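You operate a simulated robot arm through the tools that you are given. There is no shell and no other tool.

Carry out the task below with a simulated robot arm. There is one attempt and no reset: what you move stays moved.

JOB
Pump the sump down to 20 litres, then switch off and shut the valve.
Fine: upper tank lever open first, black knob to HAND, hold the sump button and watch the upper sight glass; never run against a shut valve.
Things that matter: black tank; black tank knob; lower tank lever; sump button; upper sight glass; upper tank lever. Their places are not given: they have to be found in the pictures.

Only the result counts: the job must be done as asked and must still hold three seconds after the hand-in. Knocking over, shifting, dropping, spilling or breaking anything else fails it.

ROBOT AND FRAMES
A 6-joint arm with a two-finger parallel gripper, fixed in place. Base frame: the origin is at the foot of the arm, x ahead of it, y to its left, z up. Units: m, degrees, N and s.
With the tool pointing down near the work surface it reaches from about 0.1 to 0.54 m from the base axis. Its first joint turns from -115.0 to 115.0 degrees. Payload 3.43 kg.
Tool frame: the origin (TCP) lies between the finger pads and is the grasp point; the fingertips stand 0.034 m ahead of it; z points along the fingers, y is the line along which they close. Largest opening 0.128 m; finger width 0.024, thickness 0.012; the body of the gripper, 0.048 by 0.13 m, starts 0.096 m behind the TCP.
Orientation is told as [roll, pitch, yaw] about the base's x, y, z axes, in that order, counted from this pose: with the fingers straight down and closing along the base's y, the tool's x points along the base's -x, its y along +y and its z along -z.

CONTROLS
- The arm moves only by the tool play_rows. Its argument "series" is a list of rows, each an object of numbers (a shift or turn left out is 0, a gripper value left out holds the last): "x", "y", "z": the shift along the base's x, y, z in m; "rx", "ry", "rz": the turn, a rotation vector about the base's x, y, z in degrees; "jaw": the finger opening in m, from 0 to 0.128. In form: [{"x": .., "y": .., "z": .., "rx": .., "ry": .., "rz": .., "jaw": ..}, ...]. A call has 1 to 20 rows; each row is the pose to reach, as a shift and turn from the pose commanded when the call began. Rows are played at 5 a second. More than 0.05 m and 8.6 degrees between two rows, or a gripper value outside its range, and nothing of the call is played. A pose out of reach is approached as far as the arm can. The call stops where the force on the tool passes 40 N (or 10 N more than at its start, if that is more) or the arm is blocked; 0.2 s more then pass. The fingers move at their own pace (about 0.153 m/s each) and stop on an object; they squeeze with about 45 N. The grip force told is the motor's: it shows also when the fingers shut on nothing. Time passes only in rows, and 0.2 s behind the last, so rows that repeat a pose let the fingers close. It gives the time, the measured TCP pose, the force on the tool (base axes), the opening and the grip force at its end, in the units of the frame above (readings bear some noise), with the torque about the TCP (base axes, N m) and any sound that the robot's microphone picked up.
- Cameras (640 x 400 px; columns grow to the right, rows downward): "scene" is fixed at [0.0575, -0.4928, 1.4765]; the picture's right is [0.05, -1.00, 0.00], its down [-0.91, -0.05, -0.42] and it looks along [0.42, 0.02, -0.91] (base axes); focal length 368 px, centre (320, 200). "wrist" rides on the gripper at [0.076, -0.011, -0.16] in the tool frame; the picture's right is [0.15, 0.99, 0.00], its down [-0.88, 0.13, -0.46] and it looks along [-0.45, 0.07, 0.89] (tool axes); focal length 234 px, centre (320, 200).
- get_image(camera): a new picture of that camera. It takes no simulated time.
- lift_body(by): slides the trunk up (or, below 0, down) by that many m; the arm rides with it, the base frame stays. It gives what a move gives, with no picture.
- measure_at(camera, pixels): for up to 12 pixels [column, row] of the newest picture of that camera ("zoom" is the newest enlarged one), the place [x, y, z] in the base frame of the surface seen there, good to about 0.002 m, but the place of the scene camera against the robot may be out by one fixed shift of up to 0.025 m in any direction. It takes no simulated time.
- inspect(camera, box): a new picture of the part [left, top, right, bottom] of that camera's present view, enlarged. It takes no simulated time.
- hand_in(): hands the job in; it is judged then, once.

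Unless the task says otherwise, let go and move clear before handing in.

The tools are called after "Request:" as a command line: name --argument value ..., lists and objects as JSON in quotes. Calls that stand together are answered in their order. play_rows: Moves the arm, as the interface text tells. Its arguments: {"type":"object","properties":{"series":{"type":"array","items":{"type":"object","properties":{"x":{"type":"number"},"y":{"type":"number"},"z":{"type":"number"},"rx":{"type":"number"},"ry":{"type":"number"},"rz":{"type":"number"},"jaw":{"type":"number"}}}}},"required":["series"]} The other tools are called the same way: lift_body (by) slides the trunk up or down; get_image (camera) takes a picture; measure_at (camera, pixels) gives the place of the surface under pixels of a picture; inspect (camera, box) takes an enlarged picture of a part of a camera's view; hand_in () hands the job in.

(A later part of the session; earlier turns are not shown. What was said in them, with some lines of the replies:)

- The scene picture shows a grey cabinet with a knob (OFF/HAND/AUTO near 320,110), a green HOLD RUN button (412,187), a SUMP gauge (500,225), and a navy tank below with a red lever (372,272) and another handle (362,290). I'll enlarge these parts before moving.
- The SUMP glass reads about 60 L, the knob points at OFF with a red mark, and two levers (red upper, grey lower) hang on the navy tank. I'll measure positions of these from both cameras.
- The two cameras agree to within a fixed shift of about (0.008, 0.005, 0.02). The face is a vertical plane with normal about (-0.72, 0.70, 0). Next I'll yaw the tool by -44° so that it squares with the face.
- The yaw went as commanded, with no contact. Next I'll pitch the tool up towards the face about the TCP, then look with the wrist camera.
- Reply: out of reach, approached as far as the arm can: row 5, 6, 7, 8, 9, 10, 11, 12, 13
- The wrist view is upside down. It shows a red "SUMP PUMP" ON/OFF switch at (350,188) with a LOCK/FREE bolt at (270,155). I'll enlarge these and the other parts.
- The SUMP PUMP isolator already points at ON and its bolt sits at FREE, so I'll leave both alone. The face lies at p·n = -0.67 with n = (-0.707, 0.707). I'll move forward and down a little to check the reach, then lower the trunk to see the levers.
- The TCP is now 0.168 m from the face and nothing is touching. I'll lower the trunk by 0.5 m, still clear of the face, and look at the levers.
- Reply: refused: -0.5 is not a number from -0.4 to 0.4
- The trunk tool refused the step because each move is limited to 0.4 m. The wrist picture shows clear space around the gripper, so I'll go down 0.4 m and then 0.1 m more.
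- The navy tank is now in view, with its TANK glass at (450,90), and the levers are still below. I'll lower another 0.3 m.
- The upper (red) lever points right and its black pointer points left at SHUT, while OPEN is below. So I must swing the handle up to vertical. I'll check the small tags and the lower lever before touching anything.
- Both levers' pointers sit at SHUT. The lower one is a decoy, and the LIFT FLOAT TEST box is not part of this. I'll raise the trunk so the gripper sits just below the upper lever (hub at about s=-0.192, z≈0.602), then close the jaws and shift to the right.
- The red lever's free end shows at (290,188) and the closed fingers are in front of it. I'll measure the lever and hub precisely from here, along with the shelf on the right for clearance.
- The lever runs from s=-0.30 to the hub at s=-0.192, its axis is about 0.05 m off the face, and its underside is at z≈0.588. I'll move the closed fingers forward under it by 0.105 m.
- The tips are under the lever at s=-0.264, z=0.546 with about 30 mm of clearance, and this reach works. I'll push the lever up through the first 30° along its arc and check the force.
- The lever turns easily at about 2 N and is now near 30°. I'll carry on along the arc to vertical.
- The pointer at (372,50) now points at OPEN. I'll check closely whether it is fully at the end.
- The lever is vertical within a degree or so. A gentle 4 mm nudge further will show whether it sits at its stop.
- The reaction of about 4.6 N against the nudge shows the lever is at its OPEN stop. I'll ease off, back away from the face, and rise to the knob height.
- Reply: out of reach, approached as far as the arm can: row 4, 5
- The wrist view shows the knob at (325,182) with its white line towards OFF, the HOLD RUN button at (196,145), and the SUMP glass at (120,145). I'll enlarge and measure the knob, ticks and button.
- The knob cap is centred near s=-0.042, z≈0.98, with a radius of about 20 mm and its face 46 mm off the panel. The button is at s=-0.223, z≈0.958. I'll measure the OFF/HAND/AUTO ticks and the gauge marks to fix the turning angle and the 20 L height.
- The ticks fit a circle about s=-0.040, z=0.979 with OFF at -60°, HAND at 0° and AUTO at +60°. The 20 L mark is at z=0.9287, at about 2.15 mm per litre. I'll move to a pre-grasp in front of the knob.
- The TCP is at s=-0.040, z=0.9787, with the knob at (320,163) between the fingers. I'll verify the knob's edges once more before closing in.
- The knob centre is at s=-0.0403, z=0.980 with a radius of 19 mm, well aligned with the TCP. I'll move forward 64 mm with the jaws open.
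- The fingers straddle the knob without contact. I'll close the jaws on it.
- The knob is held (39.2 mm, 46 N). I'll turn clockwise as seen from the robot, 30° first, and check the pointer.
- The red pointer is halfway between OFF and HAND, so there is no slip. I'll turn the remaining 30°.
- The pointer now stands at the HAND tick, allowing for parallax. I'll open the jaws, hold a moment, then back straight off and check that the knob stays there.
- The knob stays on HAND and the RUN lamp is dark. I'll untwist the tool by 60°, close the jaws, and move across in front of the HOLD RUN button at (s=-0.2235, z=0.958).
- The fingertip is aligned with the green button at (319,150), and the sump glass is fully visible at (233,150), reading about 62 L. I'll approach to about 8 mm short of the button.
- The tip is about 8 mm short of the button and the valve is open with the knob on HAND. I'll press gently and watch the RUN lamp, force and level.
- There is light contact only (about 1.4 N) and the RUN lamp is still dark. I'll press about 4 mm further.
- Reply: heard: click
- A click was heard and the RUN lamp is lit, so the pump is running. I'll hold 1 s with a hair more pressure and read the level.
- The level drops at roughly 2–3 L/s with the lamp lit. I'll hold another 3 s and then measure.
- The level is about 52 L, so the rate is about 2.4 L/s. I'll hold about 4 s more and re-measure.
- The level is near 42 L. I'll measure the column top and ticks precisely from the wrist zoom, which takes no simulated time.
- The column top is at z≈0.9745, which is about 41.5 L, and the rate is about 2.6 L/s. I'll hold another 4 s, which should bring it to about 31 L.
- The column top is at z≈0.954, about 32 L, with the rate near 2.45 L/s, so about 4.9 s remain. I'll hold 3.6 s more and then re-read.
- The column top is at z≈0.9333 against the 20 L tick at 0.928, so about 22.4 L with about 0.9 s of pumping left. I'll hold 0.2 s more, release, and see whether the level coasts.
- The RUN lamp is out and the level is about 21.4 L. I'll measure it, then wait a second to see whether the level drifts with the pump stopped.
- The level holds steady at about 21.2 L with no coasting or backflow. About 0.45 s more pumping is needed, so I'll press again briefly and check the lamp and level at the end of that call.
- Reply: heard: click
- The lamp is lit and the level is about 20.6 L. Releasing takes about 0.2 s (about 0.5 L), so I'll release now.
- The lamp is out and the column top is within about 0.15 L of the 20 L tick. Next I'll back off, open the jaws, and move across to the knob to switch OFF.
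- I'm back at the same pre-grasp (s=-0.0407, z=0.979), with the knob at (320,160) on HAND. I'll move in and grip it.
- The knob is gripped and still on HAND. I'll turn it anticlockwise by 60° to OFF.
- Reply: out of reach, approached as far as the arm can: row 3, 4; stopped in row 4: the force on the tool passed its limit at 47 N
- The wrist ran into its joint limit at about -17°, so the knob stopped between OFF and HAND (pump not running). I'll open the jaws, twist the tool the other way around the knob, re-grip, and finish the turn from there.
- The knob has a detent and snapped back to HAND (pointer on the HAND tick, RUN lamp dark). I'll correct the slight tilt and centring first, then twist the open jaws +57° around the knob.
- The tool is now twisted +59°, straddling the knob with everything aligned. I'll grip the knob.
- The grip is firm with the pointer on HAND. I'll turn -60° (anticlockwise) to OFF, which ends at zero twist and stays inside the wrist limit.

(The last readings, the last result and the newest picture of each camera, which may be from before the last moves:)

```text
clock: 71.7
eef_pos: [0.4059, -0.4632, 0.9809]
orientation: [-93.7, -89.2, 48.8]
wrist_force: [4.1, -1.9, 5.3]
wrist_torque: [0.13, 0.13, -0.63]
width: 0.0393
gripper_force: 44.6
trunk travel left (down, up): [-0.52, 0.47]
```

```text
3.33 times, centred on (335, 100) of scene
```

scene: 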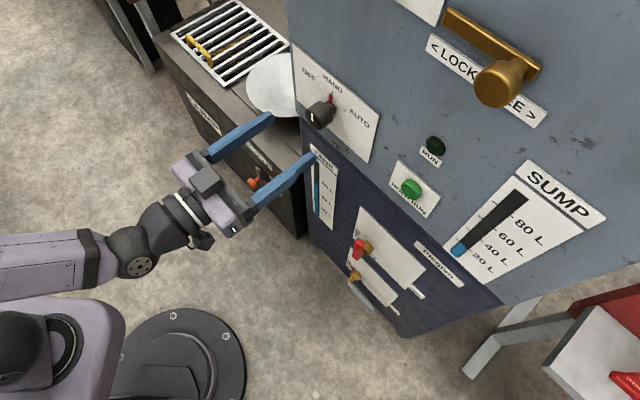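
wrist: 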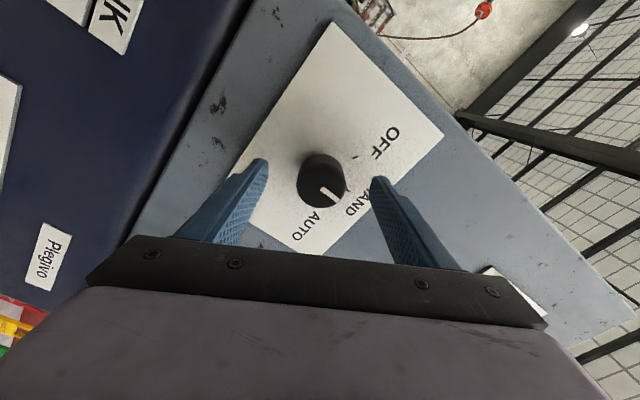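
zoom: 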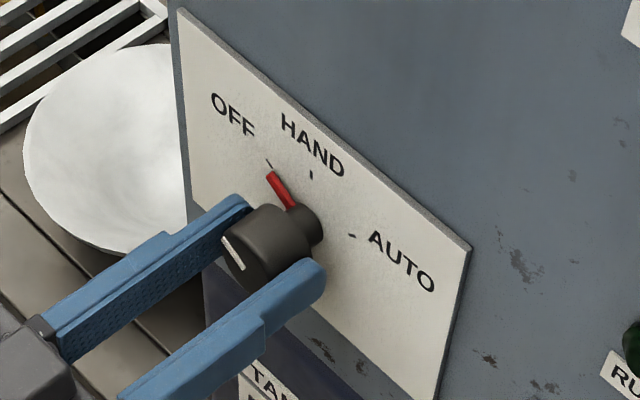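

The pointer is at OFF. I'll release and back off, then check that it stays there.

Request:
play_rows --series '[{"jaw": 0.09}, {"jaw": 0.09}, {"x": -0.02, "y": 0.02}, {"x": -0.045, "y": 0.045}, {"x": -0.06, "y": 0.06}, {"x": -0.06, "y": 0.06}]'

Request:
inspect --camera "scene" --box '[250, 40, 420, 160]'

Request:
get_image --camera "wrist"

Request:
get_image --camera "scene"

```text
clock: 73.0
eef_pos: [0.3457, -0.4013, 0.9794]
orientation: [-90.6, -89.4, 45.7]
wrist_force: [-0.2, 0.4, -0.7]
wrist_torque: [0.04, -0.03, 0.01]
width: 0.0899
gripper_force: 0.0
trunk travel left (down, up): [-0.52, 0.47]
```

```text
3.33 times, centred on (335, 100) of scene
```

zoom: 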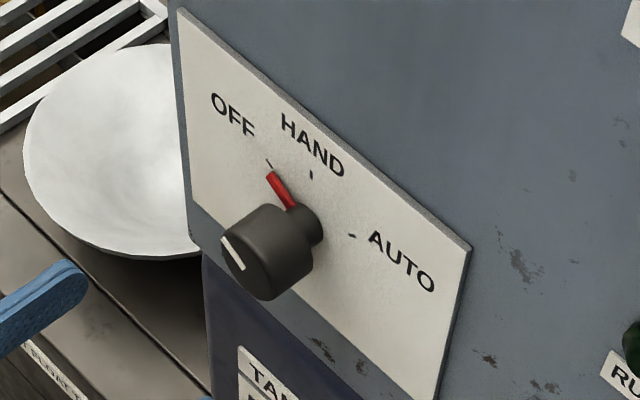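

```text
taken
```

wrist: 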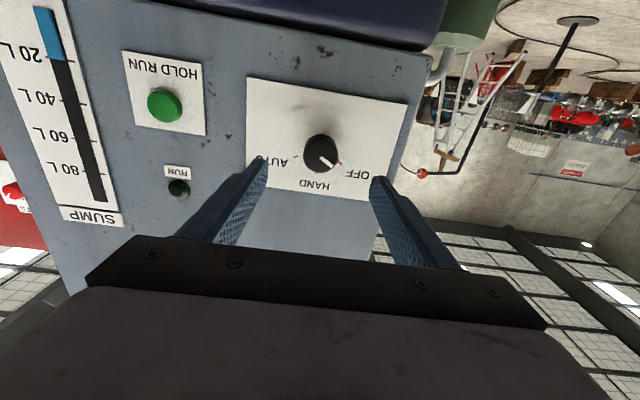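

```text
taken
```

scene: 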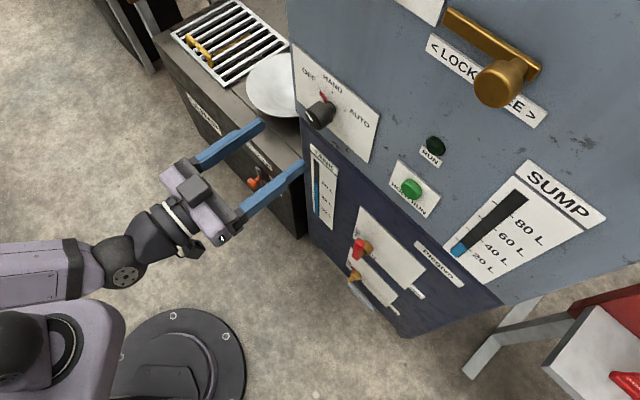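

The knob stays at OFF and the sump column is still at the 20 L mark. I'll close the jaws, shift right to s≈-0.155, and lower to the red lever (hub s=-0.192, z=0.602), on its left side.

Request:
play_rows --series '[{"x": -0.02, "y": -0.02, "jaw": 0.03}, {"x": -0.04, "y": -0.04, "jaw": 0.0}, {"x": -0.06, "y": -0.06, "jaw": 0.0}, {"x": -0.0818, "y": -0.0818, "jaw": 0.0}, {"x": -0.0818, "y": -0.0818, "jaw": 0.0}]'

Request:
lift_body --by -0.302

Request:
get_image --camera "wrist"

Request:
inspect --camera "scene" --box '[250, 180, 450, 340]'

```text
clock: 74.2
eef_pos: [0.2641, -0.4848, 0.9809]
orientation: [-89.9, -89.4, 44.9]
wrist_force: [-0.8, -0.7, -0.7]
wrist_torque: [0.03, 0.01, 0.0]
width: 0.0
gripper_force: 33.2
trunk travel left (down, up): [-0.52, 0.47]
```

```text
clock: 77.3
eef_pos: [0.2641, -0.4851, 0.6779]
orientation: [-89.6, -89.5, 44.7]
wrist_force: [0.0, 1.0, -1.4]
wrist_torque: [0.03, 0.01, -0.01]
width: 0.0001
gripper_force: 33.1
trunk travel left (down, up): [-0.218, 0.772]
```

```text
taken
```

wrist: 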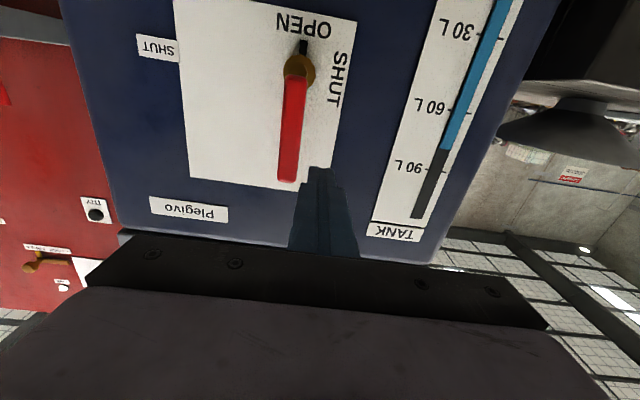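

```text
2.50 times, centred on (350, 260) of scene
```

zoom: 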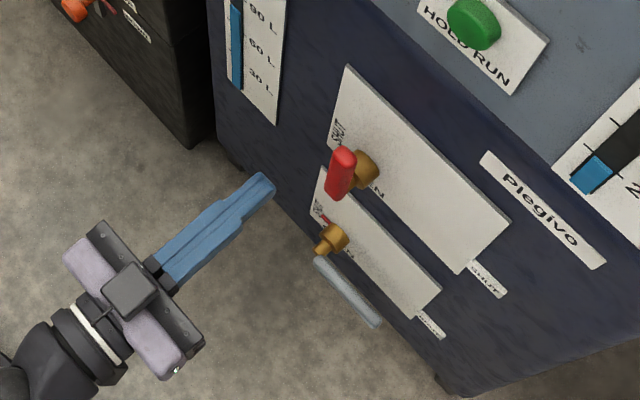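

The closed fingertips are to the left of the upright red lever with about 13 mm of side clearance. I'll move forward 76 mm beside it.

Request:
measure_at --camera "wrist" --pixels '[[288, 175], [291, 130], [296, 90], [284, 150], [300, 150], [303, 48]]'

Request:
play_rows --series '[{"x": 0.018, "y": -0.018}, {"x": 0.036, "y": -0.036}, {"x": 0.0539, "y": -0.0539}, {"x": 0.0539, "y": -0.0539}]'

Request:
get_image --camera "wrist"

```text
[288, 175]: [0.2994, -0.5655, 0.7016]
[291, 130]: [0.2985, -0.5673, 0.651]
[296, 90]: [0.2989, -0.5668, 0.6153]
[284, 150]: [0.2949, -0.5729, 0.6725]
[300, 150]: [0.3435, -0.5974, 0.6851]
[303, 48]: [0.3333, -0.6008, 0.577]
```

```text
clock: 78.3
eef_pos: [0.3179, -0.5383, 0.6791]
orientation: [-88.9, -89.4, 44.0]
wrist_force: [-0.2, 1.0, 0.0]
wrist_torque: [0.0, -0.04, 0.02]
width: 0.0001
gripper_force: 33.4
trunk travel left (down, up): [-0.218, 0.772]
```

```text
taken
```

wrist: 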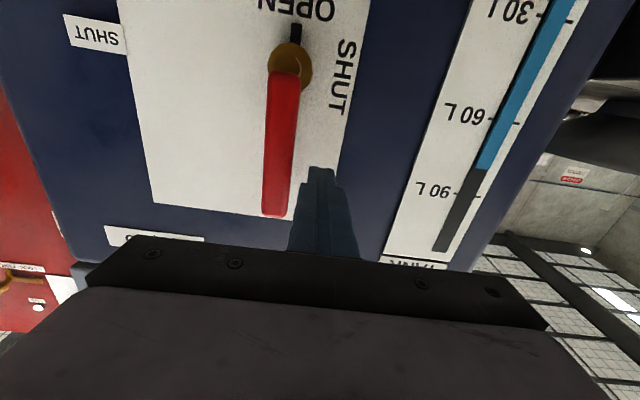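

The fingers are beside the lever at the right depth. I'll push it clockwise (right and down) through the first half of its arc.

Request:
play_rows --series '[{"x": -0.005, "y": -0.005, "z": -0.001}, {"x": -0.01, "y": -0.01, "z": -0.002}, {"x": -0.0163, "y": -0.0163, "z": 0.0}, {"x": -0.0226, "y": -0.0226, "z": 0.0016}, {"x": -0.0293, "y": -0.0293, "z": 0.0018}, {"x": -0.0359, "y": -0.0359, "z": 0.0011}, {"x": -0.0429, "y": -0.0429, "z": -0.0015}, {"x": -0.0496, "y": -0.0496, "z": -0.005}]'

Request:
get_image --camera "wrist"

```text
clock: 80.1
eef_pos: [0.2688, -0.5901, 0.6747]
orientation: [-92.7, -89.4, 47.8]
wrist_force: [-0.4, -0.4, 1.0]
wrist_torque: [0.01, -0.03, 0.01]
width: 0.0
gripper_force: 33.1
trunk travel left (down, up): [-0.218, 0.772]
```

```text
taken
```

wrist: 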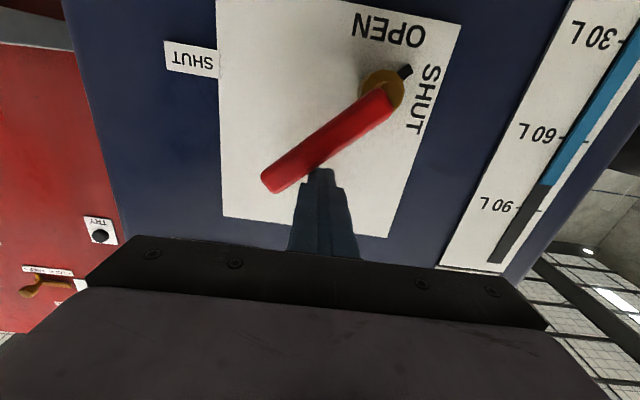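

The lever is halfway and moves freely. I'll carry on down to horizontal (SHUT) with a small extra push against the stop.

Request:
play_rows --series '[{"x": -0.0065, "y": -0.0065, "z": -0.0055}, {"x": -0.0126, "y": -0.0126, "z": -0.0117}, {"x": -0.0179, "y": -0.0179, "z": -0.02}, {"x": -0.0227, "y": -0.0227, "z": -0.029}, {"x": -0.0261, "y": -0.0261, "z": -0.0393}, {"x": -0.028, "y": -0.028, "z": -0.045}, {"x": -0.029, "y": -0.029, "z": -0.0501}, {"x": -0.029, "y": -0.029, "z": -0.053}, {"x": -0.029, "y": -0.029, "z": -0.053}]'

Request:
get_image --camera "wrist"

Request:
inspect --camera "scene" --box '[280, 200, 460, 340]'

```text
clock: 82.1
eef_pos: [0.2388, -0.6171, 0.6223]
orientation: [-110.4, -89.3, 65.4]
wrist_force: [-0.3, -2.3, 6.7]
wrist_torque: [-0.09, -0.05, -0.06]
width: 0.0
gripper_force: 33.6
trunk travel left (down, up): [-0.218, 0.772]
```

```text
taken
```

wrist: 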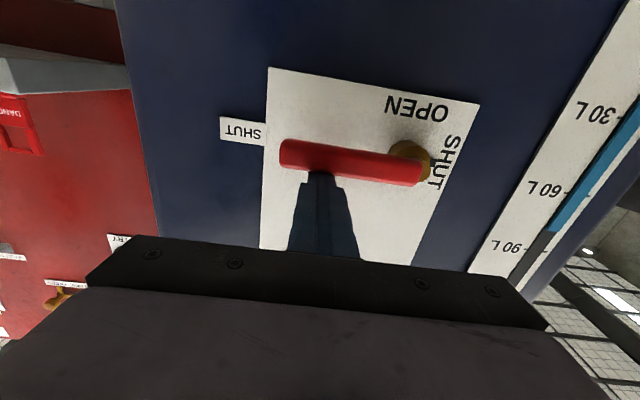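

```text
2.86 times, centred on (370, 270) of scene
```

zoom: 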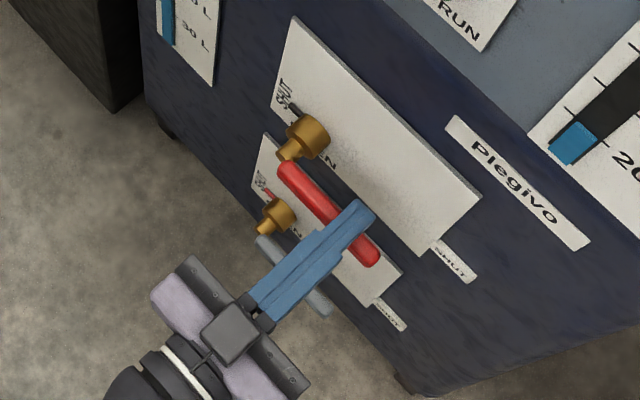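

The reaction is about 7 N upward with the lever horizontal and its pointer at SHUT, so it is against its stop. I'll lift clear and back away.

Request:
play_rows --series '[{"z": 0.012}, {"z": 0.025}, {"x": -0.025, "y": 0.025, "z": 0.025}, {"x": -0.05, "y": 0.05, "z": 0.025}, {"x": -0.085, "y": 0.085, "z": 0.025}, {"x": -0.085, "y": 0.085, "z": 0.025}]'

Request:
get_image --camera "wrist"

Request:
get_image --camera "scene"

Request:
inspect --camera "scene" --box '[400, 180, 540, 280]'

```text
clock: 83.5
eef_pos: [0.1551, -0.5322, 0.6472]
orientation: [-88.3, -89.5, 43.4]
wrist_force: [-0.7, 0.0, 1.4]
wrist_torque: [0.03, 0.0, 0.0]
width: 0.0
gripper_force: 33.1
trunk travel left (down, up): [-0.218, 0.772]
```

```text
taken
```

wrist: 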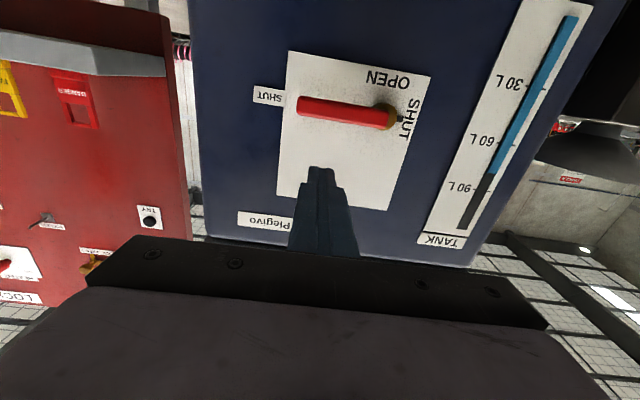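

```text
taken
```

scene: 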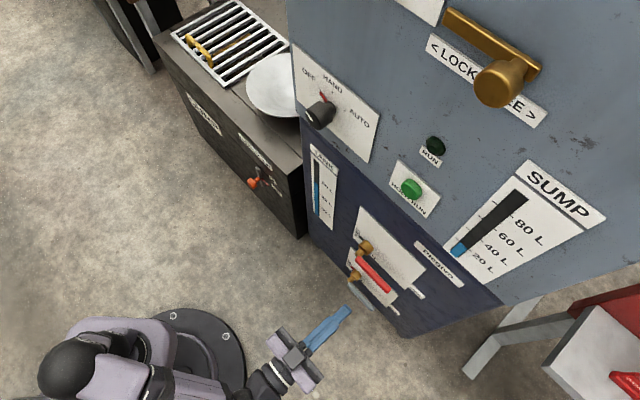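

```text
4.00 times, centred on (470, 230) of scene
```

zoom: 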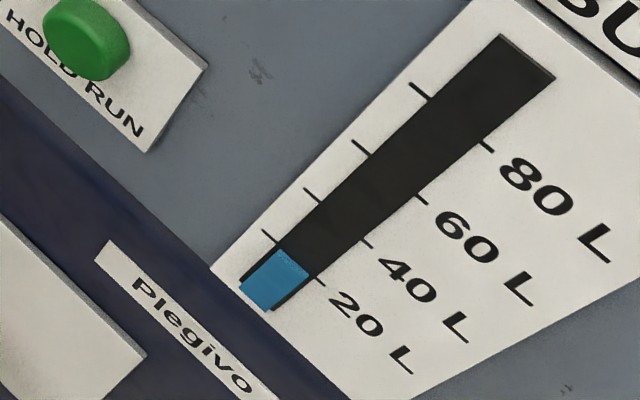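

The knob is at OFF, the RUN lamp is dark, the red lever is back at SHUT, and the glass reads 20 L. I'll take a last close look at the lever pointer and knob before handing in.

Request:
inspect --camera "wrist" --box '[250, 40, 450, 220]'

Request:
inspect --camera "scene" --box '[290, 60, 450, 180]'

Request:
inspect --camera "scene" --box '[340, 225, 440, 320]'

```text
2.22 times, centred on (350, 130) of wrist
```

zoom: 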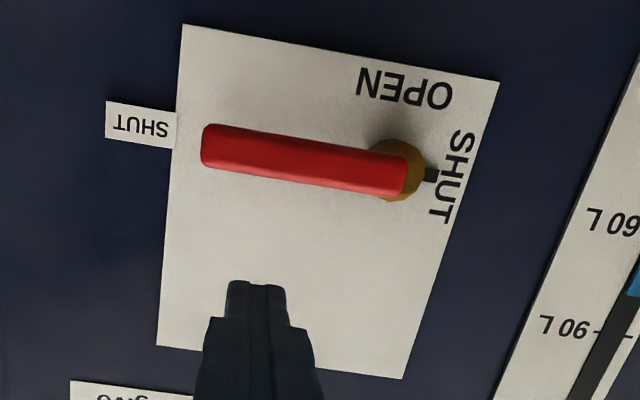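

```text
3.33 times, centred on (370, 120) of scene
```

zoom: 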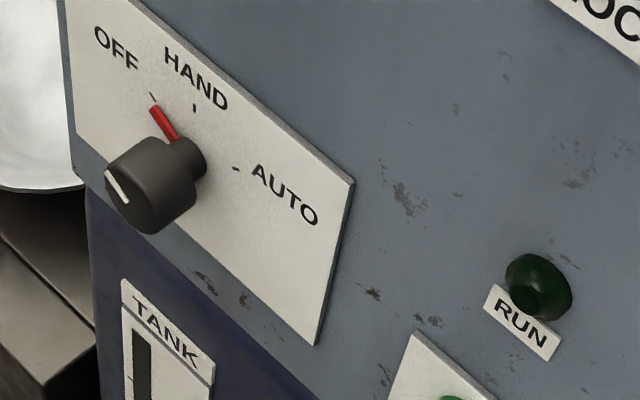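

```text
4.21 times, centred on (390, 272) of scene
```

zoom: 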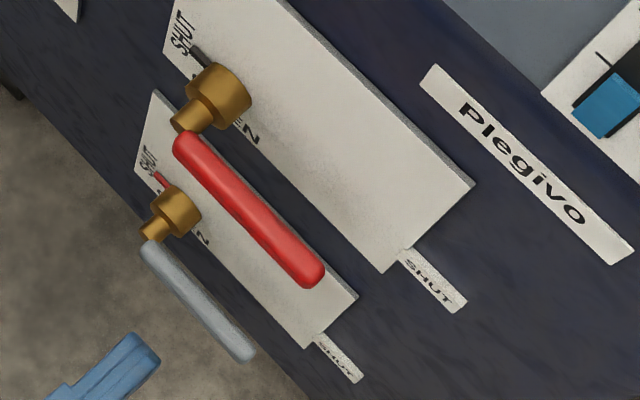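

The final pictures show everything as asked:
- The upper lever's pointer is at SHUT, (430,175) in the wrist zoom.
- The lower lever is untouched at SHUT.
- The knob is at OFF.
- The RUN lamp is dark.
- The sump glass reads 20 L.

The arm is clear of the panel, so I'm handing in.

Request:
hand_in

```text
The job is handed in.
```

The sump is pumped down to about 20 litres, the black knob is at OFF, and the upper tank lever is back at SHUT. I handed the job in with the arm clear of the panel. The hand-in returned no verdict, only that it was received.

- **Valve:** I opened the upper lever to its stop before running anything, and closed it against its stop after switching off.
- **Pumping:** With the knob on HAND I held the sump button until the upper sight glass read about 21 litres. A short second press took it to within about 0.15 litres of the 20 mark. The level held steady once the pump stopped.
- **Switching off:** On the first try at turning the knob to OFF, the wrist reached its joint limit partway. The knob sprang back to HAND with the RUN lamp dark. I re-gripped it from another angle and turned it fully to OFF, where it stayed.

I did not touch the lower tank lever, the LOCK/FREE bolts, the red SUMP PUMP switch or the float test box.
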